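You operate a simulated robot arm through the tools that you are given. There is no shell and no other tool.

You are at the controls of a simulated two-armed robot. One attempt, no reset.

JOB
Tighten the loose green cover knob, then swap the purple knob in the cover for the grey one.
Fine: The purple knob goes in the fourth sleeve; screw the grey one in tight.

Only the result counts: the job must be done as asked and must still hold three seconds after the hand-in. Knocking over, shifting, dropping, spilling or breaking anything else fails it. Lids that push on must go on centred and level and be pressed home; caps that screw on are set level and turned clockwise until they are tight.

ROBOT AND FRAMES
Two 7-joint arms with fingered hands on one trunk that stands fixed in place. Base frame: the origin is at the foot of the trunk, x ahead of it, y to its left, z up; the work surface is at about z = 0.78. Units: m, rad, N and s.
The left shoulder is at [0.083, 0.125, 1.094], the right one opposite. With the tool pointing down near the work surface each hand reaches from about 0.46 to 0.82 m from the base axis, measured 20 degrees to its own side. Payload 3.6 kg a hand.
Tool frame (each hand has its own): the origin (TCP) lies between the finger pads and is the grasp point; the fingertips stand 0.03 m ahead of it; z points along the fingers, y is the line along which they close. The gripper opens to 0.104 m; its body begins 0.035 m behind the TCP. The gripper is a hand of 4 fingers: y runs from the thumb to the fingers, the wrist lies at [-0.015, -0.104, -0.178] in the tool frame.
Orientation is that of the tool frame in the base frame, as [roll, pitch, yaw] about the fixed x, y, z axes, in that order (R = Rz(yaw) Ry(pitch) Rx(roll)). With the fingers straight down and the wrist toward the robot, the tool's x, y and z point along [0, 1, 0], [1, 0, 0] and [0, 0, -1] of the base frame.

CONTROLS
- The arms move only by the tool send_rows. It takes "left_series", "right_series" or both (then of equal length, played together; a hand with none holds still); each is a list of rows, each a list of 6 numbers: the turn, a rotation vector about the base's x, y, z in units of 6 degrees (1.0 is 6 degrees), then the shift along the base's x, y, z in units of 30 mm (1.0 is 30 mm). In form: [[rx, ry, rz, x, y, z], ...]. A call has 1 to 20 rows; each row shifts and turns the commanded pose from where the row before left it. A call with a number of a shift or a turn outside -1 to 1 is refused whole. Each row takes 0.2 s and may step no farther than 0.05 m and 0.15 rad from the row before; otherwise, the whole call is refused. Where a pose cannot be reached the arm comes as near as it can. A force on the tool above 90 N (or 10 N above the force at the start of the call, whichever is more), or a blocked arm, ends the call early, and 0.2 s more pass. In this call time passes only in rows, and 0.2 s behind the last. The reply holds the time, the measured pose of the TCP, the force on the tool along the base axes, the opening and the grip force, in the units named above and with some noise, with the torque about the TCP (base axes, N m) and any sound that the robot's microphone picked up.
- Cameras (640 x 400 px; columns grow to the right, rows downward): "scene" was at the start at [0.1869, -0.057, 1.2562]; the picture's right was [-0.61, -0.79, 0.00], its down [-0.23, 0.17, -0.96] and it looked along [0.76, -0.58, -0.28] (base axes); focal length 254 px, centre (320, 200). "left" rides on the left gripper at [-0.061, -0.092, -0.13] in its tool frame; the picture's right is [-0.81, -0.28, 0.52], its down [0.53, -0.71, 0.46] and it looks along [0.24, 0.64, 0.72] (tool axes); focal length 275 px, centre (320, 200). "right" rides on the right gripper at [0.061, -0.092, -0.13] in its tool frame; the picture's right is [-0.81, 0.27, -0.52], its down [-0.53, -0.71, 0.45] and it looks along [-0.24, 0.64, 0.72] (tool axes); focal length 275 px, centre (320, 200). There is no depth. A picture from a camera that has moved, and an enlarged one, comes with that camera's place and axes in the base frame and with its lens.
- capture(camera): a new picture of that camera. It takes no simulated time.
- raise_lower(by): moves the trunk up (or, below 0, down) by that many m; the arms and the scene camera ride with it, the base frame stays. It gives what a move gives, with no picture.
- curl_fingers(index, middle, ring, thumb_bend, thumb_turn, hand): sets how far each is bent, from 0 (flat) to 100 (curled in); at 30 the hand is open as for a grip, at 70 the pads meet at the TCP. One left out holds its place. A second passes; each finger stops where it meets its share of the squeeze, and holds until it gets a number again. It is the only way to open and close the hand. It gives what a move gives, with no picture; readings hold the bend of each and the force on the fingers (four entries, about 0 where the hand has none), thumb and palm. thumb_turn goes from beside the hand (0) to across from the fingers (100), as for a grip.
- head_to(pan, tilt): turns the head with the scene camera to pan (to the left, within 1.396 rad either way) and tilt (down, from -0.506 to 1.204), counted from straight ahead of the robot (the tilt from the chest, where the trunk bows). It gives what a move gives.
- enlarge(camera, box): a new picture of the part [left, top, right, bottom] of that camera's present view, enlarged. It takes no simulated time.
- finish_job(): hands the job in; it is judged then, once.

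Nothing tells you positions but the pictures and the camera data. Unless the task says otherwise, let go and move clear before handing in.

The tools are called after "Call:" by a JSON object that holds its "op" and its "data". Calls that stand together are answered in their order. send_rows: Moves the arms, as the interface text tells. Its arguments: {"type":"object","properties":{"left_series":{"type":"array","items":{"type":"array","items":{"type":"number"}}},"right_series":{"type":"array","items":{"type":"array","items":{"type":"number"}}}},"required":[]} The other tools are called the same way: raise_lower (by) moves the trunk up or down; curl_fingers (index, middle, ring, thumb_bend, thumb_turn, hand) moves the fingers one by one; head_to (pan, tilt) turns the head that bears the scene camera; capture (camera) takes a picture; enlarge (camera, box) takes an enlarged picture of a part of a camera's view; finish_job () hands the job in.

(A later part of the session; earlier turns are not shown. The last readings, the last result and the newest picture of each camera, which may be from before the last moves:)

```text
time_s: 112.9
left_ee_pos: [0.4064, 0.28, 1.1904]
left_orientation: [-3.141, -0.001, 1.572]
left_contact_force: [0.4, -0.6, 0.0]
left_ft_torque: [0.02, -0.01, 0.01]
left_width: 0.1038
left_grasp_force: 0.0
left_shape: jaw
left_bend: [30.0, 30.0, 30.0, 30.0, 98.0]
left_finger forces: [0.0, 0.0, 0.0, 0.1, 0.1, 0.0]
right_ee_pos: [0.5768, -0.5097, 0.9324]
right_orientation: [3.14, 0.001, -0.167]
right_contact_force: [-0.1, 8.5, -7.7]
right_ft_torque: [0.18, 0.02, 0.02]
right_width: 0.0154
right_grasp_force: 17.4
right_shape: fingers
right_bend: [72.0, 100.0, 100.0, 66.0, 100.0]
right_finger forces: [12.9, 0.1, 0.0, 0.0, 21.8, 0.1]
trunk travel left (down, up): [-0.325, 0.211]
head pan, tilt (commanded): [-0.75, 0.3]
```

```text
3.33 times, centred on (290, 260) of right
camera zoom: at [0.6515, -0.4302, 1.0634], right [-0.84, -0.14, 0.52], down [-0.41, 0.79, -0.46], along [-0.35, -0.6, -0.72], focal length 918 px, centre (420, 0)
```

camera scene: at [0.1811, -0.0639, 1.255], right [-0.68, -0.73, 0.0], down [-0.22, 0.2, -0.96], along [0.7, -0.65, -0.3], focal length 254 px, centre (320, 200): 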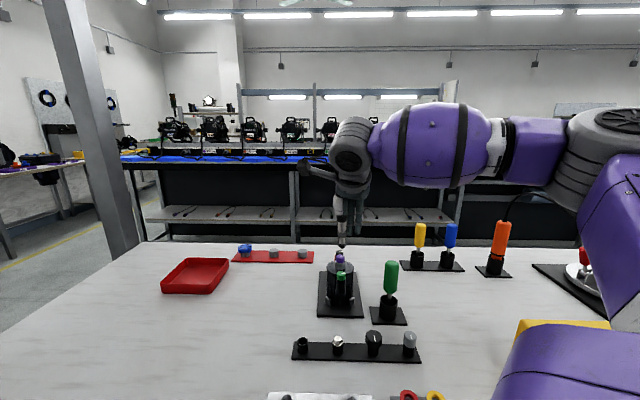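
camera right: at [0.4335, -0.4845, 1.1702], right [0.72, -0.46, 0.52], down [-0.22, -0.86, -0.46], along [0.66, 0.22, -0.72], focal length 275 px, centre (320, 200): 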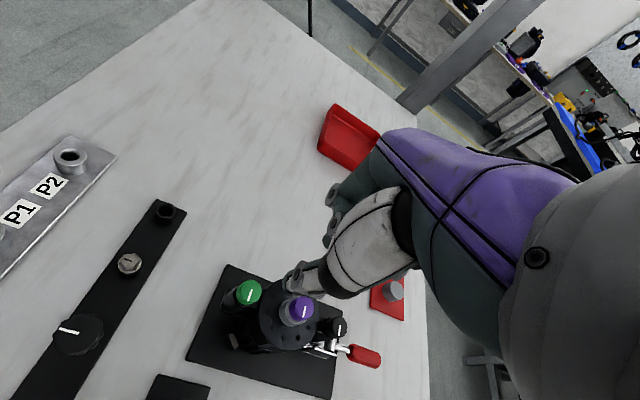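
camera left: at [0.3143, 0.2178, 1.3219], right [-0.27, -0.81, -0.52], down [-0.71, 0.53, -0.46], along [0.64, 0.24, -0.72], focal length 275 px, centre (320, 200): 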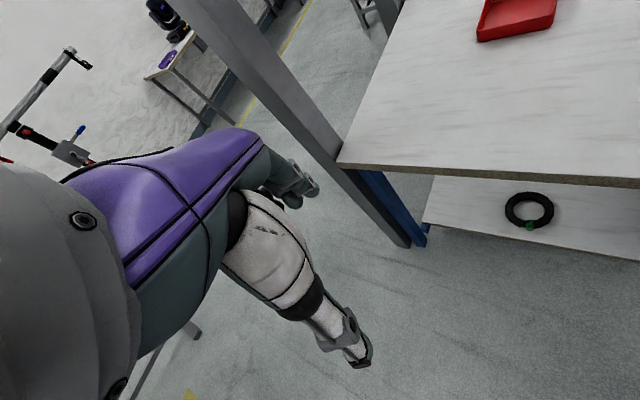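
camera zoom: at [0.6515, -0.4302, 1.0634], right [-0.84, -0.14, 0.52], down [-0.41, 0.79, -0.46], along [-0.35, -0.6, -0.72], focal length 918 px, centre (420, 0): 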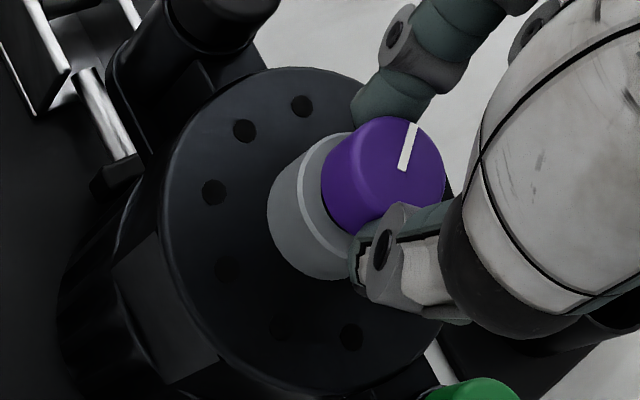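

The knob now turns with the hand. I'll carry on counter-clockwise, following the thread.

Call:
{"op": "send_rows", "data": {"right_series": [[0, 0, 1, 0.001, -0.009, 0.002], [0, 0, 1, 0.001, -0.009, 0.002], [0, 0, 1, 0.001, -0.009, 0.002], [0, 0, 1, 0.002, -0.009, 0.002], [0, 0, 1, 0.003, -0.008, 0.002], [0, 0, 1, 0.004, -0.008, 0.002], [0, 0, 1, 0.005, -0.007, 0.002], [0, 0, 1, 0.005, -0.007, 0.002]]}}

Call:
{"op": "enlarge", "data": {"camera": "right", "box": [220, 200, 360, 320]}}

Call:
{"op": "send_rows", "data": {"right_series": [[0, 0, 1, 0.006, -0.006, 0.002], [0, 0, 1, 0.006, -0.006, 0.002], [0, 0, 1, 0.007, -0.005, 0.002], [0, 0, 1, 0.007, -0.005, 0.002], [0, 0, 1, 0.008, -0.004, 0.002], [0, 0, 1, 0.008, -0.003, 0.002], [0, 0, 1, 0.008, -0.002, 0.002], [0, 0, 1, 0.009, -0.001, 0.002]]}}

Call:
{"op": "enlarge", "data": {"camera": "right", "box": [220, 200, 360, 320]}}

Call:
{"op": "enlarge", "data": {"camera": "scene", "box": [325, 220, 365, 280]}}

```text
time_s: 114.7
left_ee_pos: [0.4071, 0.2795, 1.1905]
left_orientation: [3.14, 0.0, 1.572]
left_contact_force: [0.1, 0.5, 0.7]
left_ft_torque: [0.0, -0.03, 0.0]
left_width: 0.1037
left_grasp_force: 0.1
left_shape: jaw
left_bend: [30.0, 30.0, 30.0, 30.0, 98.0]
left_finger forces: [0.1, 0.0, 0.0, 0.0, 0.1, 0.0]
right_ee_pos: [0.5764, -0.5121, 0.9345]
right_orientation: [3.137, 0.002, 0.675]
right_contact_force: [-3.7, 7.3, -9.0]
right_ft_torque: [0.1, 0.06, 0.02]
right_width: 0.015
right_grasp_force: 16.9
right_shape: fingers
right_bend: [72.0, 100.0, 100.0, 67.0, 100.0]
right_finger forces: [13.6, 0.0, 0.0, 0.0, 20.5, 0.0]
trunk travel left (down, up): [-0.325, 0.211]
head pan, tilt (commanded): [-0.75, 0.3]
```

```text
3.33 times, centred on (290, 260) of right
camera zoom: at [0.5667, -0.4033, 1.0643], right [-0.46, -0.72, 0.52], down [-0.86, 0.22, -0.45], along [0.21, -0.66, -0.72], focal length 918 px, centre (420, 0)
```

zoom: 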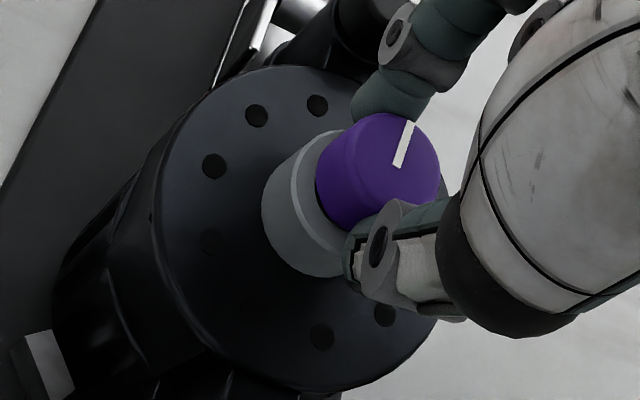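

```text
time_s: 116.5
left_ee_pos: [0.4071, 0.28, 1.1905]
left_orientation: [3.139, -0.001, 1.574]
left_contact_force: [-0.2, 0.2, 0.0]
left_ft_torque: [-0.01, 0.01, 0.02]
left_width: 0.1035
left_grasp_force: 0.1
left_shape: jaw
left_bend: [30.0, 30.0, 30.0, 30.0, 98.0]
left_finger forces: [0.1, 0.1, 0.1, 0.0, 0.0, 0.0]
right_ee_pos: [0.5782, -0.513, 0.9348]
right_orientation: [3.141, 0.0, 1.51]
right_contact_force: [-3.4, 1.3, -9.6]
right_ft_torque: [0.01, -0.02, 0.03]
right_width: 0.0154
right_grasp_force: 16.9
right_shape: fingers
right_bend: [72.0, 100.0, 100.0, 68.0, 100.0]
right_finger forces: [14.9, 0.0, 0.0, 0.0, 18.0, 0.1]
trunk travel left (down, up): [-0.325, 0.211]
head pan, tilt (commanded): [-0.75, 0.3]
```

```text
3.33 times, centred on (290, 260) of right
camera zoom: at [0.4898, -0.448, 1.0651], right [0.23, -0.83, 0.52], down [-0.74, -0.49, -0.46], along [0.63, -0.28, -0.72], focal length 918 px, centre (420, 0)
```

zoom: 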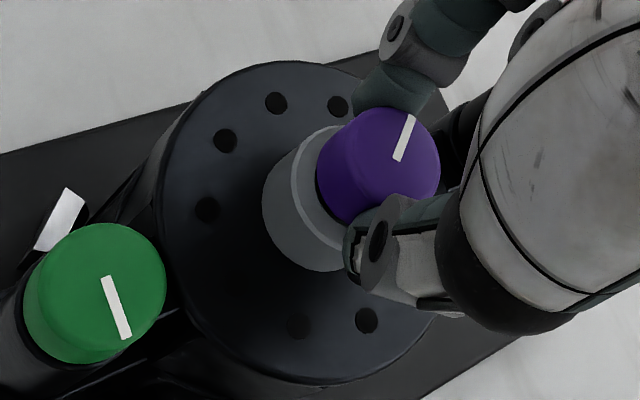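

```text
6.67 times, centred on (345, 250) of scene
camera zoom: at [0.1813, -0.0645, 1.255], right [-0.68, -0.73, 0.0], down [-0.22, 0.2, -0.96], along [0.7, -0.65, -0.3], focal length 1694 px, centre (153, -133)
```

zoom: 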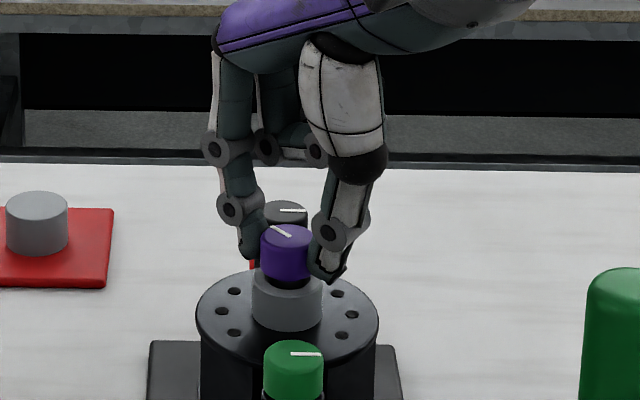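

The knob is turning smoothly with the hand and rising. I'll continue to the upper yaw limit.

Call:
{"op": "send_rows", "data": {"right_series": [[0, 0, 1, 0.009, 0, 0.004], [0, 0, 1, 0.009, 0.001, 0.004], [0, 0, 1, 0.009, 0.002, 0.004], [0, 0, 1, 0.008, 0.003, 0.004], [0, 0, 1, 0.008, 0.004, 0.004], [0, 0, 1, 0.007, 0.005, 0.004], [0, 0, 1, 0.006, 0.006, 0.004], [0, 0, 1, 0.006, 0.006, 0.004], [0, 0, 1, 0.005, 0.007, 0.004]]}}

Call:
{"op": "enlarge", "data": {"camera": "right", "box": [220, 200, 360, 320]}}

Call:
{"op": "enlarge", "data": {"camera": "scene", "box": [325, 220, 365, 280]}}

```text
time_s: 118.5
left_ee_pos: [0.4069, 0.2785, 1.1906]
left_orientation: [-3.14, -0.001, 1.572]
left_contact_force: [1.5, 0.1, 0.0]
left_ft_torque: [0.0, 0.02, 0.01]
left_width: 0.1038
left_grasp_force: 0.0
left_shape: jaw
left_bend: [30.0, 30.0, 30.0, 30.0, 98.0]
left_finger forces: [0.1, 0.0, 0.0, 0.0, 0.0, 0.0]
right_ee_pos: [0.5804, -0.5131, 0.9348]
right_orientation: [3.139, 0.0, 2.453]
right_contact_force: [0.6, -5.3, -8.2]
right_ft_torque: [-0.07, -0.03, -0.05]
right_width: 0.0152
right_grasp_force: 16.2
right_shape: fingers
right_bend: [72.0, 100.0, 100.0, 69.0, 100.0]
right_finger forces: [13.8, 0.1, 0.1, 0.0, 19.3, 0.1]
trunk travel left (down, up): [-0.325, 0.211]
head pan, tilt (commanded): [-0.75, 0.3]
```

```text
3.33 times, centred on (290, 260) of right
camera zoom: at [0.4738, -0.5457, 1.0654], right [0.8, -0.3, 0.52], down [-0.04, -0.89, -0.46], along [0.6, 0.34, -0.72], focal length 918 px, centre (420, 0)
```

zoom: 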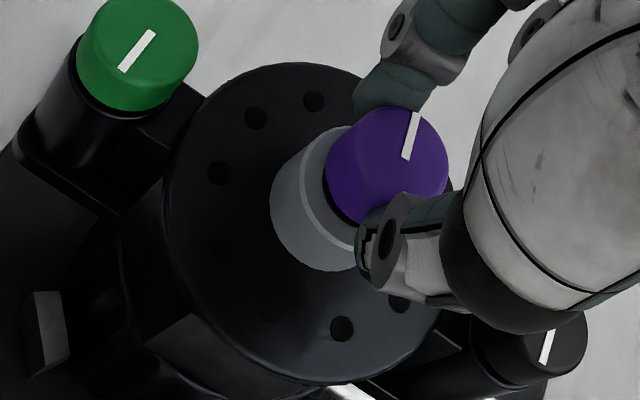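

```text
6.67 times, centred on (345, 250) of scene
camera zoom: at [0.1819, -0.0648, 1.2549], right [-0.68, -0.73, 0.0], down [-0.22, 0.2, -0.95], along [0.7, -0.65, -0.3], focal length 1694 px, centre (153, -133)
```

zoom: 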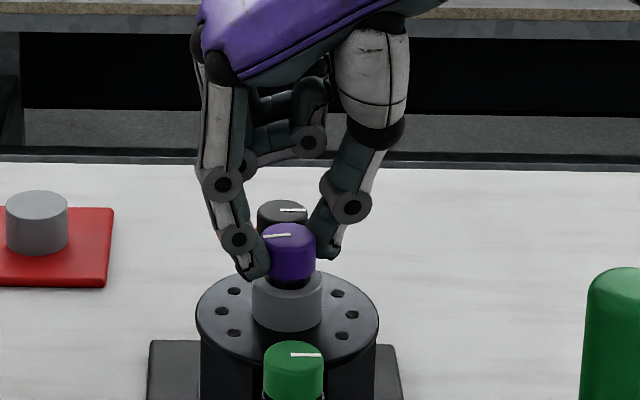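

About 170° has been unscrewed and the knob has risen roughly 3 mm. I'll release, lift, swing back and regrip for another stroke.

Call:
{"op": "curl_fingers", "data": {"hand": "right", "index": 51, "thumb_bend": 51}}

Call:
{"op": "send_rows", "data": {"right_series": [[0, 0, 0, 0, 0, 0.6], [0, 0, 0, 0, 0, 0.9], [0, 0, -1, 0, 0, 0.4], [0, 0, -1, 0, 0, 0], [0, 0, -1, 0, 0, 0], [0, 0, -1, 0, 0, 0], [0, 0, -1, 0, 0, 0], [0, 0, -1, 0, 0, 0], [0, 0, -1, 0, 0, 0], [0, 0, -1, 0, 0, 0], [0, 0, -1, 0, 0, 0], [0, 0, -1, 0, 0, 0], [0, 0, -1, 0, 0, 0], [0, 0, -1, 0, 0, 0], [0, 0, -1, 0, 0, 0], [0, 0, -1, 0, 0, 0], [0, 0, -1, 0, 0, 0], [0, 0, -1, 0, 0, 0], [0, 0, -1, 0, 0, 0], [0, 0, -1, 0, 0, 0]]}}

Call:
{"op": "enlarge", "data": {"camera": "scene", "box": [325, 220, 365, 280]}}

```text
time_s: 119.5
left_ee_pos: [0.4068, 0.2797, 1.1905]
left_orientation: [-3.141, 0.0, 1.573]
left_contact_force: [-0.4, -0.4, -0.9]
left_ft_torque: [0.01, 0.0, 0.01]
left_width: 0.1037
left_grasp_force: 0.0
left_shape: jaw
left_bend: [30.0, 30.0, 30.0, 30.0, 98.0]
left_finger forces: [0.0, 0.0, 0.0, 0.1, 0.0, 0.1]
right_ee_pos: [0.5812, -0.5114, 0.9358]
right_orientation: [3.139, 0.0, 2.451]
right_contact_force: [0.8, 0.3, -0.3]
right_ft_torque: [0.01, -0.01, -0.01]
right_width: 0.049
right_grasp_force: 0.1
right_shape: fingers
right_bend: [51.0, 100.0, 100.0, 51.0, 100.0]
right_finger forces: [0.0, 0.1, 0.0, 0.0, 0.0, 0.1]
trunk travel left (down, up): [-0.325, 0.211]
head pan, tilt (commanded): [-0.75, 0.3]
```

```text
time_s: 123.7
left_ee_pos: [0.4073, 0.2793, 1.1901]
left_orientation: [3.141, 0.0, 1.571]
left_contact_force: [0.6, 0.6, 0.0]
left_ft_torque: [0.0, 0.01, -0.03]
left_width: 0.1036
left_grasp_force: 0.1
left_shape: jaw
left_bend: [30.0, 30.0, 30.0, 30.0, 98.0]
left_finger forces: [0.0, 0.0, 0.0, 0.1, 0.0, 0.0]
right_ee_pos: [0.5782, -0.5071, 0.9917]
right_orientation: [3.141, -0.002, 0.562]
right_contact_force: [-0.5, -0.4, -1.1]
right_ft_torque: [0.01, 0.01, 0.0]
right_width: 0.0489
right_grasp_force: 0.0
right_shape: fingers
right_bend: [51.0, 100.0, 100.0, 51.0, 100.0]
right_finger forces: [0.0, 0.0, 0.0, 0.0, 0.0, 0.1]
right hand out of reach, approached as far as the arm can: row 2
trunk travel left (down, up): [-0.325, 0.211]
head pan, tilt (commanded): [-0.75, 0.3]
```

```text
6.67 times, centred on (345, 250) of scene
camera zoom: at [0.1812, -0.0637, 1.255], right [-0.68, -0.73, 0.0], down [-0.22, 0.2, -0.96], along [0.7, -0.65, -0.3], focal length 1694 px, centre (153, -133)
```

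zoom: 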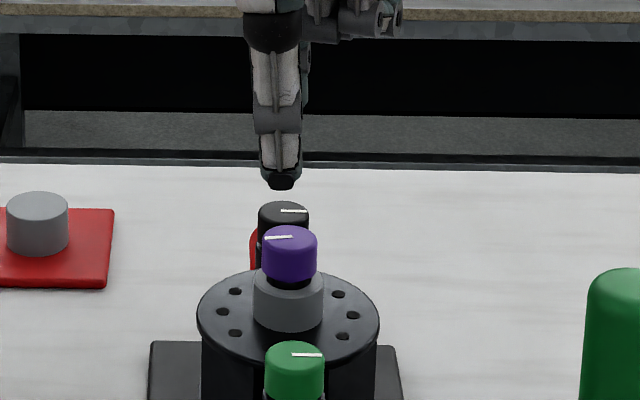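

The purple knob has risen about 2.5 mm after roughly 185°. I'll regrip at yaw -28°, slightly higher, for the next stroke.

Call:
{"op": "send_rows", "data": {"right_series": [[0, 0, -1, -0.02, -0.02, 0], [0, 0, -1, -0.02, -0.02, 0], [0, 0, -1, -0.02, -0.02, 0], [0, 0, -1, 0, 0, 0], [0, 0, -1, 0, 0, 0], [0, 0, -1, 0, 0, 0], [0, 0, -1, 0, 0, 0], [0, 0, -1, 0, 0, 0], [0, 0, -1, 0, 0, 0], [0, 0, -1, 0, 0, 0]]}}

Call:
{"op": "enlarge", "data": {"camera": "right", "box": [200, 180, 360, 320]}}

```text
time_s: 125.9
left_ee_pos: [0.4059, 0.2801, 1.1907]
left_orientation: [-3.141, 0.0, 1.572]
left_contact_force: [0.3, -0.6, -0.8]
left_ft_torque: [0.0, 0.01, -0.02]
left_width: 0.1038
left_grasp_force: 0.0
left_shape: jaw
left_bend: [30.0, 30.0, 30.0, 30.0, 98.0]
left_finger forces: [0.0, 0.0, 0.0, 0.0, 0.0, 0.0]
right_ee_pos: [0.5761, -0.5098, 0.9922]
right_orientation: [3.139, 0.0, -0.482]
right_contact_force: [-0.7, -0.5, 0.3]
right_ft_torque: [0.02, 0.03, 0.01]
right_width: 0.0488
right_grasp_force: 0.1
right_shape: fingers
right_bend: [51.0, 100.0, 100.0, 51.0, 100.0]
right_finger forces: [0.0, 0.1, 0.0, 0.0, 0.1, 0.1]
trunk travel left (down, up): [-0.325, 0.211]
head pan, tilt (commanded): [-0.75, 0.3]
```

```text
2.86 times, centred on (280, 250) of right
camera zoom: at [0.6726, -0.4579, 1.122], right [-0.84, 0.13, 0.52], down [-0.14, 0.88, -0.46], along [-0.52, -0.46, -0.72], focal length 786 px, centre (434, 57)
```

zoom: 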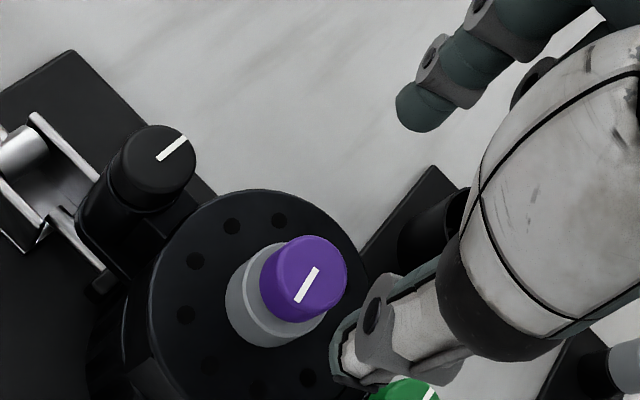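

Call:
{"op": "send_rows", "data": {"right_series": [[0, 0, 0, 0.01, 0.06, -0.9], [0, 0, 0, 0, 0, -0.95]]}}

Call:
{"op": "curl_fingers", "data": {"hand": "right", "index": 100, "thumb_bend": 84}}

Call:
{"op": "enlarge", "data": {"camera": "right", "box": [220, 200, 360, 320]}}

Call:
{"op": "enlarge", "data": {"camera": "scene", "box": [325, 220, 365, 280]}}

```text
time_s: 126.5
left_ee_pos: [0.4059, 0.2794, 1.1897]
left_orientation: [-3.141, -0.001, 1.573]
left_contact_force: [0.0, -0.1, -0.2]
left_ft_torque: [0.01, 0.01, 0.0]
left_width: 0.104
left_grasp_force: 0.1
left_shape: jaw
left_bend: [30.0, 30.0, 30.0, 30.0, 98.0]
left_finger forces: [0.1, 0.0, 0.0, 0.0, 0.0, 0.1]
right_ee_pos: [0.5766, -0.5069, 0.9361]
right_orientation: [3.14, 0.0, -0.483]
right_contact_force: [-0.7, -1.1, -0.1]
right_ft_torque: [0.01, 0.01, 0.02]
right_width: 0.0489
right_grasp_force: 0.0
right_shape: fingers
right_bend: [51.0, 100.0, 100.0, 51.0, 100.0]
right_finger forces: [0.0, 0.0, 0.0, 0.1, 0.1, 0.1]
trunk travel left (down, up): [-0.325, 0.211]
head pan, tilt (commanded): [-0.75, 0.3]
```

```text
time_s: 127.5
left_ee_pos: [0.4065, 0.2808, 1.189]
left_orientation: [-3.141, 0.001, 1.574]
left_contact_force: [0.3, 0.0, 0.4]
left_ft_torque: [0.0, 0.01, 0.0]
left_width: 0.1038
left_grasp_force: 0.1
left_shape: jaw
left_bend: [30.0, 30.0, 30.0, 30.0, 98.0]
left_finger forces: [0.0, 0.0, 0.0, 0.0, 0.0, 0.1]
right_ee_pos: [0.5774, -0.5065, 0.9362]
right_orientation: [-3.141, 0.001, -0.481]
right_contact_force: [2.3, 8.5, -5.2]
right_ft_torque: [0.14, -0.07, 0.02]
right_width: 0.0155
right_grasp_force: 15.7
right_shape: fingers
right_bend: [71.0, 100.0, 100.0, 68.0, 100.0]
right_finger forces: [10.8, 0.1, 0.0, 0.0, 20.6, 0.1]
trunk travel left (down, up): [-0.325, 0.211]
head pan, tilt (commanded): [-0.75, 0.3]
```

```text
3.33 times, centred on (290, 260) of right
camera zoom: at [0.6735, -0.4547, 1.0668], right [-0.84, 0.13, 0.52], down [-0.14, 0.88, -0.45], along [-0.52, -0.46, -0.72], focal length 918 px, centre (420, 0)
```

zoom: 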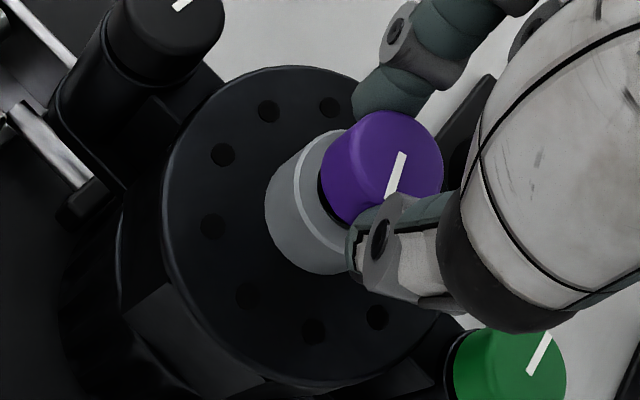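

```text
6.67 times, centred on (345, 250) of scene
camera zoom: at [0.1818, -0.0632, 1.2549], right [-0.68, -0.73, 0.0], down [-0.22, 0.2, -0.96], along [0.7, -0.65, -0.3], focal length 1694 px, centre (153, -133)
```

zoom: 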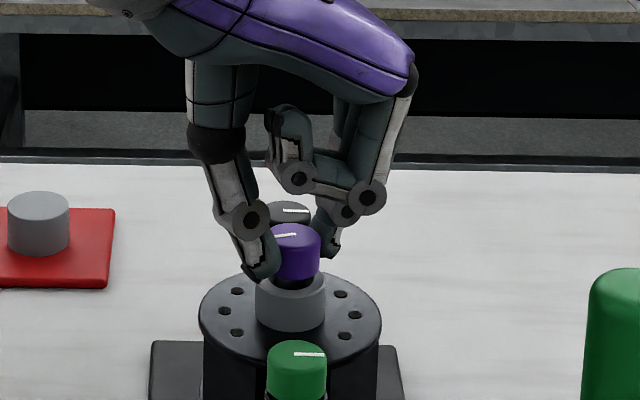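

Good grip. I'll do the second unscrewing stroke.

Call:
{"op": "send_rows", "data": {"right_series": [[0, 0, 1, -0.003, -0.008, 0.003], [0, 0, 1, -0.002, -0.008, 0.003], [0, 0, 1, -0.001, -0.009, 0.003], [0, 0, 1, 0, -0.009, 0.003], [0, 0, 1, 0.001, -0.009, 0.003], [0, 0, 1, 0.001, -0.009, 0.003], [0, 0, 1, 0.002, -0.009, 0.003], [0, 0, 1, 0.003, -0.008, 0.003], [0, 0, 1, 0.004, -0.008, 0.003], [0, 0, 1, 0.005, -0.007, 0.003], [0, 0, 1, 0.005, -0.007, 0.003], [0, 0, 1, 0.006, -0.006, 0.003], [0, 0, 1, 0.006, -0.006, 0.003], [0, 0, 1, 0.007, -0.005, 0.003]]}}

Call:
{"op": "enlarge", "data": {"camera": "right", "box": [220, 200, 360, 320]}}

Call:
{"op": "enlarge", "data": {"camera": "scene", "box": [325, 220, 365, 280]}}

```text
time_s: 130.5
left_ee_pos: [0.405, 0.28, 1.1903]
left_orientation: [3.14, -0.002, 1.572]
left_contact_force: [-0.8, 0.3, -0.7]
left_ft_torque: [0.0, -0.01, -0.01]
left_width: 0.1037
left_grasp_force: 0.1
left_shape: jaw
left_bend: [30.0, 30.0, 30.0, 30.0, 98.0]
left_finger forces: [0.0, 0.1, 0.0, 0.0, 0.0, 0.0]
right_ee_pos: [0.5768, -0.5121, 0.938]
right_orientation: [-3.141, 0.001, 0.985]
right_contact_force: [-6.0, 5.0, -8.1]
right_ft_torque: [0.1, 0.13, 0.01]
right_width: 0.0155
right_grasp_force: 15.2
right_shape: fingers
right_bend: [71.0, 100.0, 100.0, 68.0, 100.0]
right_finger forces: [11.3, 0.0, 0.1, 0.0, 19.5, 0.0]
trunk travel left (down, up): [-0.325, 0.211]
head pan, tilt (commanded): [-0.75, 0.3]
```

```text
3.33 times, centred on (290, 260) of right
camera zoom: at [0.5334, -0.411, 1.0682], right [-0.22, -0.83, 0.52], down [-0.89, -0.05, -0.45], along [0.4, -0.56, -0.72], focal length 918 px, centre (420, 0)
```

zoom: 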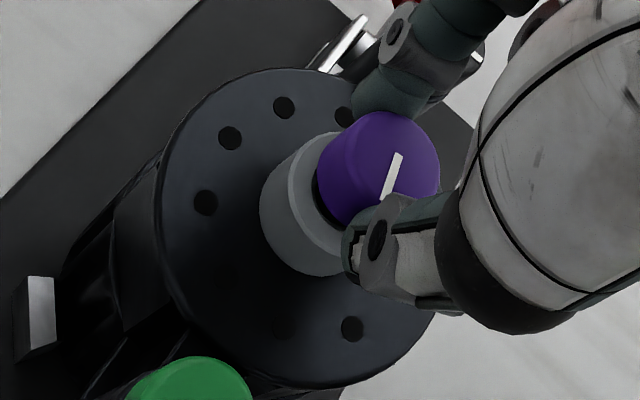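

```text
6.67 times, centred on (345, 250) of scene
camera zoom: at [0.1808, -0.064, 1.2551], right [-0.68, -0.73, 0.0], down [-0.22, 0.2, -0.96], along [0.7, -0.65, -0.3], focal length 1694 px, centre (153, -133)
```

zoom: 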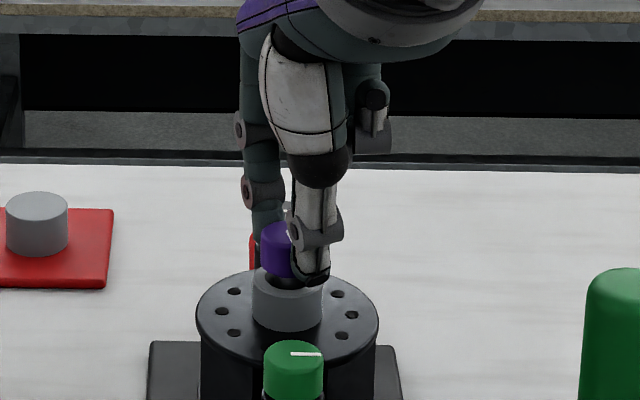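

Call:
{"op": "send_rows", "data": {"right_series": [[0, 0, 1, 0.007, -0.005, 0.003], [0, 0, 1, 0.008, -0.004, 0.003], [0, 0, 1, 0.008, -0.003, 0.003], [0, 0, 1, 0.008, -0.002, 0.003], [0, 0, 1, 0.009, -0.001, 0.003], [0, 0, 1, 0.009, 0, 0.003], [0, 0, 1, 0.009, 0.001, 0.003], [0, 0, 1, 0.009, 0.002, 0.003], [0, 0, 1, 0.008, 0.003, 0.003], [0, 0, 1, 0.008, 0.004, 0.003], [0, 0, 1, 0.007, 0.005, 0.003], [0, 0, 1, 0.006, 0.006, 0.003], [0, 0, 1, 0.006, 0.006, 0.003]]}}

Call:
{"op": "enlarge", "data": {"camera": "right", "box": [220, 200, 360, 320]}}

Call:
{"op": "enlarge", "data": {"camera": "scene", "box": [325, 220, 365, 280]}}

```text
time_s: 133.3
left_ee_pos: [0.4082, 0.2783, 1.1898]
left_orientation: [-3.14, 0.0, 1.572]
left_contact_force: [0.1, -0.9, 0.0]
left_ft_torque: [0.02, 0.02, 0.01]
left_width: 0.1036
left_grasp_force: 0.1
left_shape: jaw
left_bend: [30.0, 30.0, 30.0, 30.0, 98.0]
left_finger forces: [0.0, 0.1, 0.0, 0.1, 0.1, 0.0]
right_ee_pos: [0.581, -0.5101, 0.9392]
right_orientation: [3.141, 0.001, 2.346]
right_contact_force: [-1.6, -3.2, 0.9]
right_ft_torque: [-0.14, 0.06, -0.02]
right_width: 0.015
right_grasp_force: 16.9
right_shape: fingers
right_bend: [56.0, 100.0, 100.0, 73.0, 100.0]
right_finger forces: [15.6, 0.1, 0.1, 0.1, 19.0, 0.0]
trunk travel left (down, up): [-0.325, 0.211]
head pan, tilt (commanded): [-0.75, 0.3]
```

```text
3.33 times, centred on (290, 260) of right
camera zoom: at [0.4708, -0.533, 1.0695], right [0.76, -0.39, 0.52], down [-0.13, -0.88, -0.46], along [0.63, 0.28, -0.72], focal length 918 px, centre (420, 0)
```

zoom: 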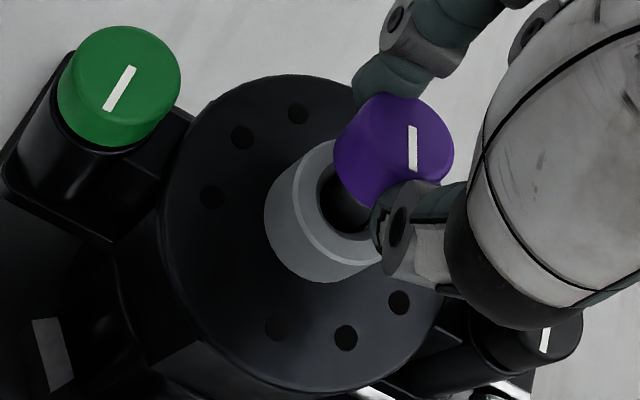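

```text
6.67 times, centred on (345, 250) of scene
camera zoom: at [0.181, -0.0641, 1.255], right [-0.68, -0.73, 0.0], down [-0.22, 0.2, -0.96], along [0.7, -0.65, -0.3], focal length 1694 px, centre (153, -133)
```

zoom: 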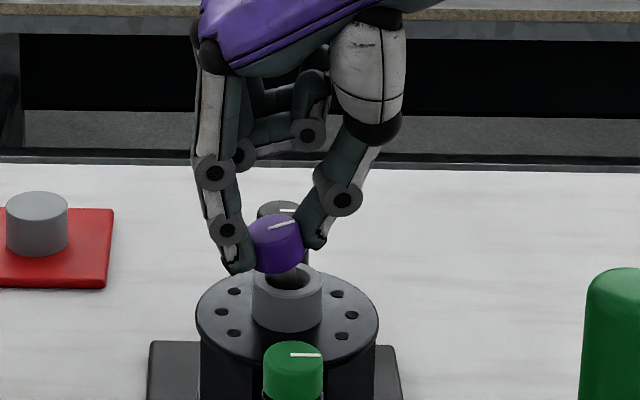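

The purple knob has come free of the boss and is held in the pinch, slightly shifted and tilted. I'll lift it gently.

Call:
{"op": "send_rows", "data": {"right_series": [[0, 0, 0, 0, 0, 0.3], [0, 0, 0, 0, 0, 0.4], [0, 0, 0, 0, 0, 0.4], [0, 0, 0, 0, 0, 0.4]]}}

Call:
{"op": "enlarge", "data": {"camera": "right", "box": [220, 200, 360, 320]}}

Call:
{"op": "enlarge", "data": {"camera": "scene", "box": [320, 205, 370, 275]}}

```text
time_s: 134.3
left_ee_pos: [0.4055, 0.2796, 1.1896]
left_orientation: [3.141, 0.0, 1.572]
left_contact_force: [1.1, 0.4, -0.3]
left_ft_torque: [0.03, 0.0, -0.01]
left_width: 0.1038
left_grasp_force: 0.2
left_shape: jaw
left_bend: [30.0, 30.0, 30.0, 30.0, 98.0]
left_finger forces: [0.0, 0.1, 0.1, 0.1, 0.1, 0.0]
right_ee_pos: [0.5809, -0.5113, 0.9854]
right_orientation: [3.14, 0.001, 2.346]
right_contact_force: [-0.2, 0.0, 0.3]
right_ft_torque: [0.04, 0.0, 0.02]
right_width: 0.0153
right_grasp_force: 16.5
right_shape: fingers
right_bend: [55.0, 100.0, 100.0, 73.0, 100.0]
right_finger forces: [16.8, 0.0, 0.1, 0.0, 16.7, 0.1]
trunk travel left (down, up): [-0.325, 0.211]
head pan, tilt (commanded): [-0.75, 0.3]
```

```text
3.33 times, centred on (290, 260) of right
camera zoom: at [0.471, -0.5329, 1.1153], right [0.76, -0.39, 0.52], down [-0.14, -0.88, -0.46], along [0.63, 0.28, -0.72], focal length 918 px, centre (420, 0)
```

zoom: 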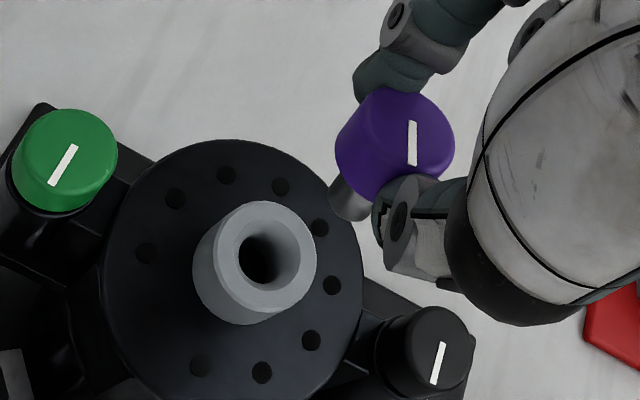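

```text
5.71 times, centred on (345, 240) of scene
camera zoom: at [0.1809, -0.0638, 1.2551], right [-0.68, -0.73, 0.0], down [-0.22, 0.2, -0.96], along [0.7, -0.65, -0.3], focal length 1452 px, centre (177, -29)
```

zoom: 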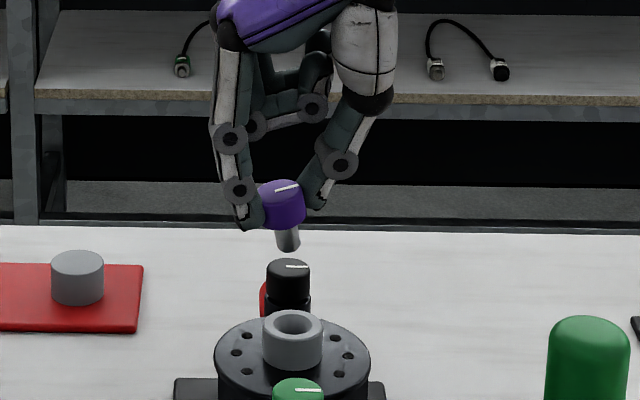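

The purple knob is held with its stem below, leaning about 9.5° toward -y. I'll raise it, level it with a small rotation, and carry it toward the empty fourth sleeve near (0.52, -0.33).

Call:
{"op": "send_rows", "data": {"right_series": [[0, 0, 0, 0, 0, 0.6], [0.4, 0, 0, -0.1, 0.3, 0.2], [0.4, 0, 0, -0.35, 0.9, 0], [0.4, 0, 0, -0.35, 0.9, 0], [0.38, 0, 0, -0.35, 0.9, 0], [0, 0, 0, -0.35, 0.9, 0], [0, 0, 0, -0.35, 0.9, 0], [0, 0, 0, -0.3, 0.9, 0]]}}

Call:
{"op": "capture", "data": {"camera": "right"}}

Call:
{"op": "capture", "data": {"camera": "scene"}}

```text
time_s: 136.1
left_ee_pos: [0.4056, 0.2806, 1.1905]
left_orientation: [3.14, -0.001, 1.573]
left_contact_force: [-0.4, 0.1, 0.5]
left_ft_torque: [0.0, 0.02, 0.0]
left_width: 0.1038
left_grasp_force: 0.0
left_shape: jaw
left_bend: [30.0, 30.0, 30.0, 30.0, 98.0]
left_finger forces: [0.0, 0.0, 0.1, 0.0, 0.0, 0.0]
right_ee_pos: [0.5161, -0.3408, 1.0087]
right_orientation: [3.023, -0.118, 2.352]
right_contact_force: [0.7, -0.2, -0.1]
right_ft_torque: [-0.06, 0.03, -0.03]
right_width: 0.0149
right_grasp_force: 16.3
right_shape: fingers
right_bend: [55.0, 100.0, 100.0, 73.0, 100.0]
right_finger forces: [16.7, 0.1, 0.0, 0.1, 16.7, 0.1]
trunk travel left (down, up): [-0.325, 0.211]
head pan, tilt (commanded): [-0.75, 0.3]
```

```text
taken
camera right: at [0.4057, -0.3827, 1.134], right [0.76, -0.47, 0.45], down [-0.14, -0.79, -0.59], along [0.63, 0.39, -0.67], focal length 275 px, centre (320, 200)
```

right: 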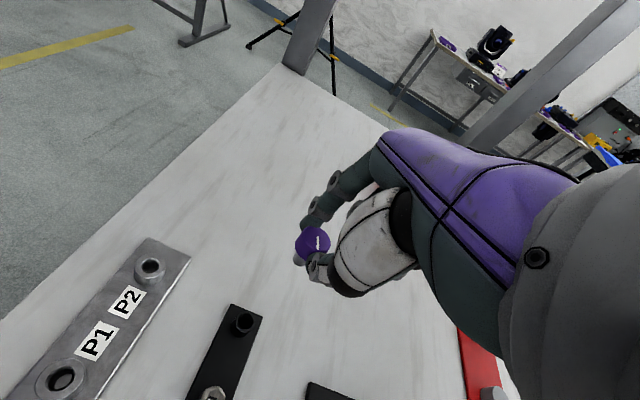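

```text
taken
camera scene: at [0.181, -0.0636, 1.2551], right [-0.68, -0.73, 0.0], down [-0.22, 0.2, -0.96], along [0.7, -0.65, -0.3], focal length 254 px, centre (320, 200)
```

scene: 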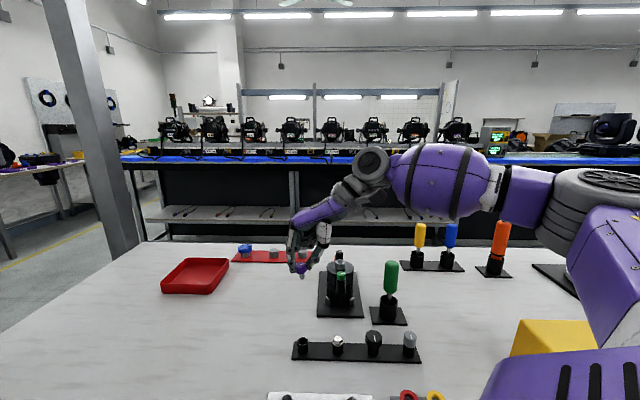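

Call:
{"op": "enlarge", "data": {"camera": "scene", "box": [275, 215, 345, 295]}}

Call:
{"op": "enlarge", "data": {"camera": "right", "box": [200, 210, 360, 350]}}

Call:
{"op": "enlarge", "data": {"camera": "scene", "box": [285, 325, 425, 370]}}

```text
5.00 times, centred on (310, 255) of scene
camera zoom: at [0.181, -0.0636, 1.2551], right [-0.68, -0.73, 0.0], down [-0.22, 0.2, -0.96], along [0.7, -0.65, -0.3], focal length 1271 px, centre (370, -75)
```

zoom: 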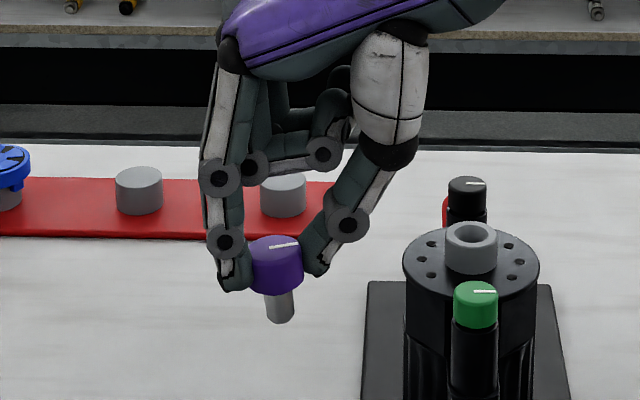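

```text
2.86 times, centred on (280, 280) of right
camera zoom: at [0.4057, -0.3827, 1.134], right [0.76, -0.47, 0.45], down [-0.14, -0.79, -0.59], along [0.63, 0.39, -0.67], focal length 786 px, centre (434, -29)
```

zoom: 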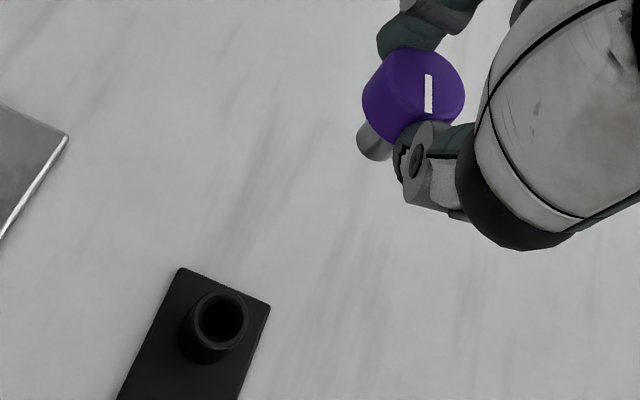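

```text
4.57 times, centred on (355, 348) of scene
camera zoom: at [0.181, -0.0636, 1.2551], right [-0.68, -0.73, 0.0], down [-0.22, 0.2, -0.96], along [0.7, -0.65, -0.3], focal length 1162 px, centre (160, -474)
```

zoom: 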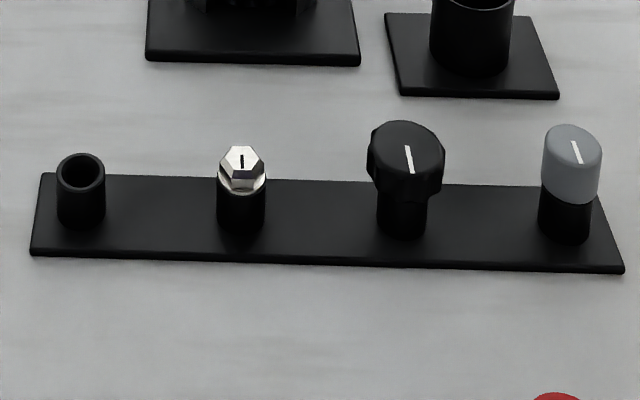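

The stem now leans only about 3°, and it is already almost over the empty sleeve, which the hand camera puts at (0.5187, -0.3298). I'll make the last level correction and descend partway.

Call:
{"op": "send_rows", "data": {"right_series": [[0.25, -0.5, 0, -0.043, -0.033, -0.3], [0, 0, 0, 0, 0, -0.9], [0, 0, 0, 0, 0, -0.9], [0, 0, 0, 0, 0, -0.9], [0, 0, 0, 0, 0, -0.7]]}}

Call:
{"op": "capture", "data": {"camera": "scene"}}

Call:
{"op": "enlarge", "data": {"camera": "right", "box": [200, 210, 360, 350]}}

Call:
{"op": "enlarge", "data": {"camera": "scene", "box": [270, 280, 340, 370]}}

```text
time_s: 137.3
left_ee_pos: [0.4065, 0.2799, 1.1905]
left_orientation: [-3.141, 0.001, 1.573]
left_contact_force: [-0.2, -0.3, 0.2]
left_ft_torque: [-0.02, 0.0, 0.0]
left_width: 0.1037
left_grasp_force: 0.1
left_shape: jaw
left_bend: [30.0, 30.0, 30.0, 30.0, 98.0]
left_finger forces: [0.0, 0.0, 0.1, 0.0, 0.0, 0.0]
right_ee_pos: [0.5144, -0.3409, 0.8963]
right_orientation: [2.968, -0.099, 2.359]
right_contact_force: [-0.4, 0.4, -0.7]
right_ft_torque: [-0.02, 0.02, 0.02]
right_width: 0.0152
right_grasp_force: 17.4
right_shape: fingers
right_bend: [55.0, 100.0, 100.0, 73.0, 100.0]
right_finger forces: [16.6, 0.0, 0.1, 0.0, 16.7, 0.0]
trunk travel left (down, up): [-0.325, 0.211]
head pan, tilt (commanded): [-0.75, 0.3]
```

```text
taken
camera scene: at [0.1811, -0.064, 1.255], right [-0.68, -0.73, 0.0], down [-0.22, 0.2, -0.96], along [0.7, -0.65, -0.3], focal length 254 px, centre (320, 200)
```

scene: 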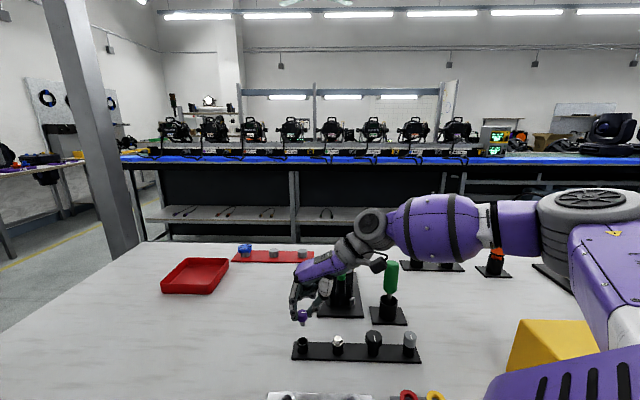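

```text
2.86 times, centred on (280, 280) of right
camera zoom: at [0.3985, -0.387, 1.0143], right [0.74, -0.48, 0.47], down [-0.1, -0.78, -0.62], along [0.67, 0.41, -0.62], focal length 786 px, centre (434, -29)
```

zoom: 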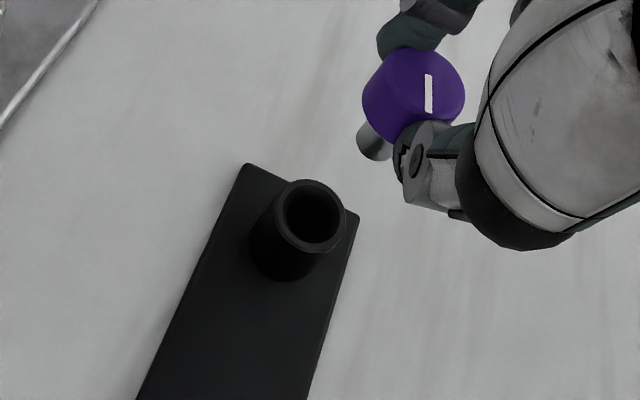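

```text
4.44 times, centred on (305, 325) of scene
camera zoom: at [0.1811, -0.064, 1.255], right [-0.68, -0.73, 0.0], down [-0.22, 0.2, -0.96], along [0.7, -0.65, -0.3], focal length 1130 px, centre (387, -356)
```

zoom: 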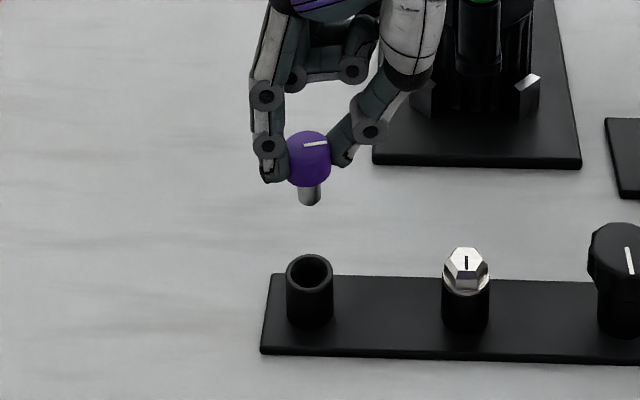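

Both cameras agree that the stem is vertical and centred over the sleeve within about 1 mm. I'll lower it in.

Call:
{"op": "send_rows", "data": {"right_series": [[0, 0, 0, 0, 0, -0.5], [0, 0, 0, 0, 0, -0.5], [0, 0, 0, 0, 0, -0.4], [0, 0, 0, 0, 0, -0.3]]}}

Call:
{"op": "enlarge", "data": {"camera": "scene", "box": [275, 300, 345, 370]}}

Call:
{"op": "enlarge", "data": {"camera": "right", "box": [220, 200, 360, 320]}}

```text
time_s: 138.3
left_ee_pos: [0.4069, 0.2795, 1.1899]
left_orientation: [-3.141, 0.0, 1.573]
left_contact_force: [-1.0, 0.4, 0.7]
left_ft_torque: [0.01, 0.02, -0.01]
left_width: 0.1038
left_grasp_force: 0.0
left_shape: jaw
left_bend: [30.0, 30.0, 30.0, 30.0, 98.0]
left_finger forces: [0.1, 0.0, 0.1, 0.0, 0.0, 0.1]
right_ee_pos: [0.5146, -0.3419, 0.846]
right_orientation: [2.967, -0.098, 2.36]
right_contact_force: [0.3, 0.9, 0.1]
right_ft_torque: [0.01, 0.02, 0.01]
right_width: 0.0151
right_grasp_force: 17.0
right_shape: fingers
right_bend: [55.0, 100.0, 100.0, 73.0, 100.0]
right_finger forces: [16.8, 0.1, 0.0, 0.1, 16.7, 0.0]
trunk travel left (down, up): [-0.325, 0.211]
head pan, tilt (commanded): [-0.75, 0.3]
```

```text
5.71 times, centred on (310, 335) of scene
camera zoom: at [0.1811, -0.0639, 1.255], right [-0.68, -0.73, 0.0], down [-0.22, 0.2, -0.96], along [0.7, -0.65, -0.3], focal length 1452 px, centre (377, -571)
```

zoom: 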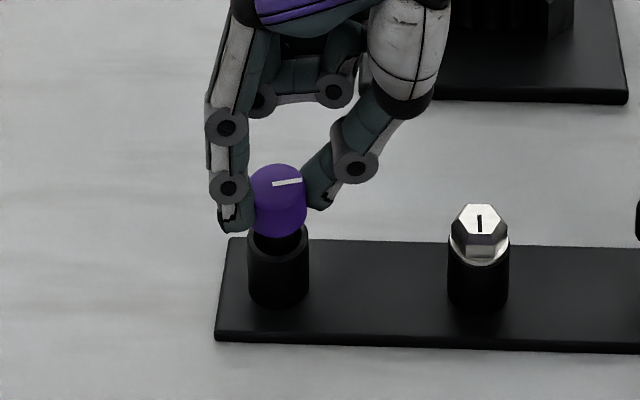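

```text
3.33 times, centred on (290, 260) of right
camera zoom: at [0.3987, -0.3868, 0.9643], right [0.74, -0.48, 0.47], down [-0.1, -0.78, -0.62], along [0.67, 0.41, -0.62], focal length 918 px, centre (420, 0)
```

zoom: 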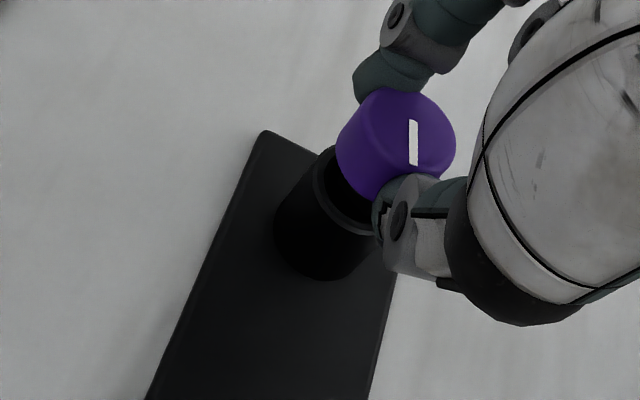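

The stem is inside the sleeve with no contact force. I'll lower the last few millimetres.

Call:
{"op": "send_rows", "data": {"right_series": [[0, 0, 0, 0, 0, -0.12], [0, 0, 0, 0, 0, -0.12]]}}

Call:
{"op": "enlarge", "data": {"camera": "scene", "box": [285, 315, 335, 365]}}

Call:
{"op": "enlarge", "data": {"camera": "right", "box": [220, 200, 360, 320]}}

```text
time_s: 138.9
left_ee_pos: [0.4056, 0.2795, 1.1903]
left_orientation: [3.141, 0.0, 1.573]
left_contact_force: [0.1, -0.8, 0.6]
left_ft_torque: [0.03, -0.01, 0.02]
left_width: 0.104
left_grasp_force: 0.1
left_shape: jaw
left_bend: [30.0, 30.0, 30.0, 30.0, 98.0]
left_finger forces: [0.1, 0.0, 0.0, 0.0, 0.0, 0.0]
right_ee_pos: [0.5146, -0.3408, 0.8397]
right_orientation: [2.967, -0.098, 2.36]
right_contact_force: [0.5, 0.1, 0.1]
right_ft_torque: [-0.01, 0.01, 0.01]
right_width: 0.0154
right_grasp_force: 16.8
right_shape: fingers
right_bend: [55.0, 100.0, 100.0, 73.0, 100.0]
right_finger forces: [16.9, 0.0, 0.0, 0.0, 16.8, 0.0]
trunk travel left (down, up): [-0.325, 0.211]
head pan, tilt (commanded): [-0.75, 0.3]
```

```text
8.00 times, centred on (310, 340) of scene
camera zoom: at [0.1811, -0.0639, 1.255], right [-0.68, -0.73, 0.0], down [-0.22, 0.2, -0.96], along [0.7, -0.65, -0.3], focal length 2033 px, centre (400, -920)
```

zoom: 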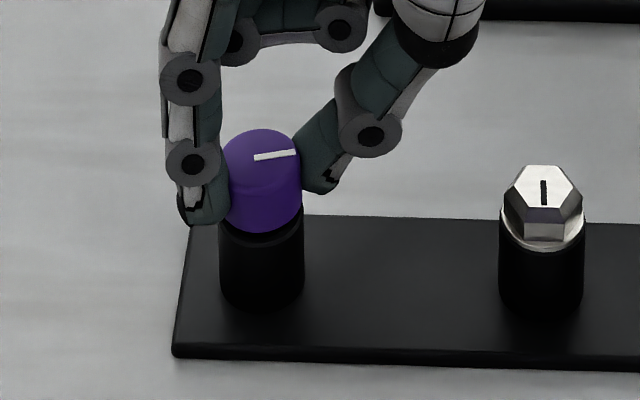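

```text
3.33 times, centred on (290, 260) of right
camera zoom: at [0.3987, -0.3868, 0.9576], right [0.74, -0.48, 0.47], down [-0.1, -0.78, -0.62], along [0.67, 0.41, -0.62], focal length 918 px, centre (420, 0)
```

zoom: 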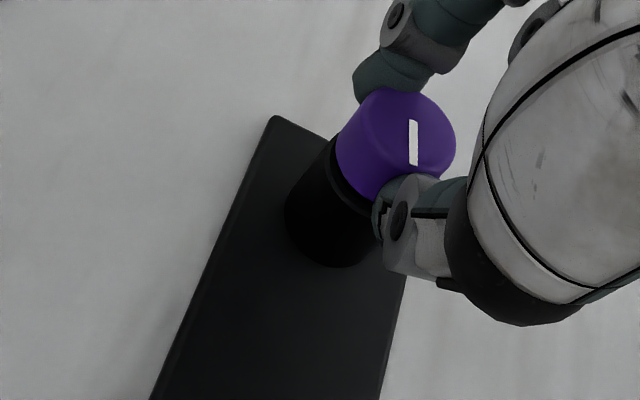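

Call:
{"op": "send_rows", "data": {"right_series": [[0, 0, 0, 0, 0, -0.05]]}}

Call:
{"op": "enlarge", "data": {"camera": "scene", "box": [285, 315, 335, 365]}}

```text
time_s: 139.3
left_ee_pos: [0.4058, 0.2797, 1.1899]
left_orientation: [3.141, 0.0, 1.572]
left_contact_force: [-0.2, -0.4, -0.4]
left_ft_torque: [0.0, 0.0, 0.0]
left_width: 0.1038
left_grasp_force: 0.1
left_shape: jaw
left_bend: [30.0, 30.0, 30.0, 30.0, 98.0]
left_finger forces: [0.1, 0.0, 0.1, 0.1, 0.1, 0.0]
right_ee_pos: [0.5137, -0.3402, 0.8374]
right_orientation: [2.969, -0.096, 2.36]
right_contact_force: [-2.0, -1.4, 0.8]
right_ft_torque: [0.01, 0.0, 0.0]
right_width: 0.0151
right_grasp_force: 16.5
right_shape: fingers
right_bend: [55.0, 100.0, 100.0, 73.0, 100.0]
right_finger forces: [15.8, 0.0, 0.0, 0.1, 17.4, 0.0]
trunk travel left (down, up): [-0.325, 0.211]
head pan, tilt (commanded): [-0.75, 0.3]
```

```text
8.00 times, centred on (310, 340) of scene
camera zoom: at [0.1807, -0.064, 1.2551], right [-0.68, -0.73, 0.0], down [-0.22, 0.2, -0.96], along [0.7, -0.65, -0.3], focal length 2033 px, centre (400, -920)
```

zoom: 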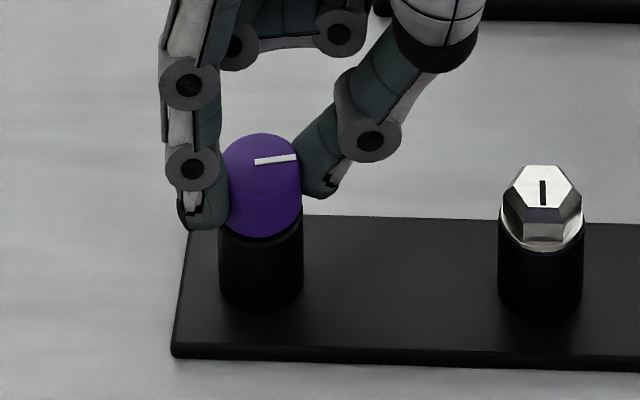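

The knob is resting on the sleeve. I'll release gently and lift away.

Call:
{"op": "curl_fingers", "data": {"hand": "right", "index": 48, "thumb_bend": 62}}

Call:
{"op": "enlarge", "data": {"camera": "scene", "box": [285, 315, 335, 365]}}

```text
time_s: 140.3
left_ee_pos: [0.4069, 0.279, 1.1909]
left_orientation: [-3.141, -0.001, 1.572]
left_contact_force: [1.2, 0.3, -0.2]
left_ft_torque: [0.01, 0.01, 0.03]
left_width: 0.1038
left_grasp_force: 0.1
left_shape: jaw
left_bend: [30.0, 30.0, 30.0, 30.0, 98.0]
left_finger forces: [0.0, 0.0, 0.0, 0.0, 0.1, 0.1]
right_ee_pos: [0.5153, -0.3408, 0.8383]
right_orientation: [2.969, -0.098, 2.36]
right_contact_force: [0.1, -0.2, 0.0]
right_ft_torque: [0.06, 0.01, -0.02]
right_width: 0.0387
right_grasp_force: 0.0
right_shape: fingers
right_bend: [48.0, 100.0, 100.0, 62.0, 100.0]
right_finger forces: [0.1, 0.0, 0.1, 0.0, 0.0, 0.0]
trunk travel left (down, up): [-0.325, 0.211]
head pan, tilt (commanded): [-0.75, 0.3]
```

```text
8.00 times, centred on (310, 340) of scene
camera zoom: at [0.181, -0.0639, 1.255], right [-0.68, -0.73, 0.0], down [-0.22, 0.2, -0.96], along [0.7, -0.65, -0.3], focal length 2033 px, centre (400, -920)
```

zoom: 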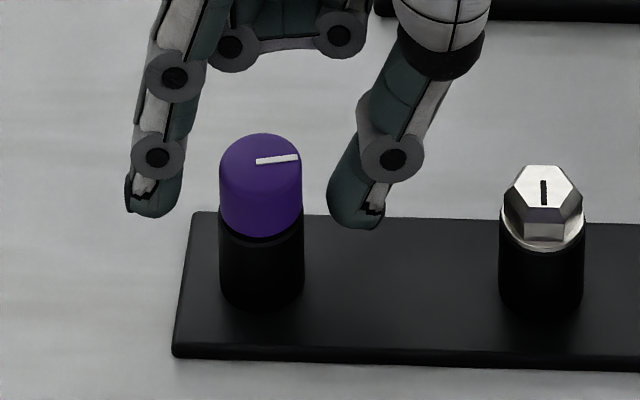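

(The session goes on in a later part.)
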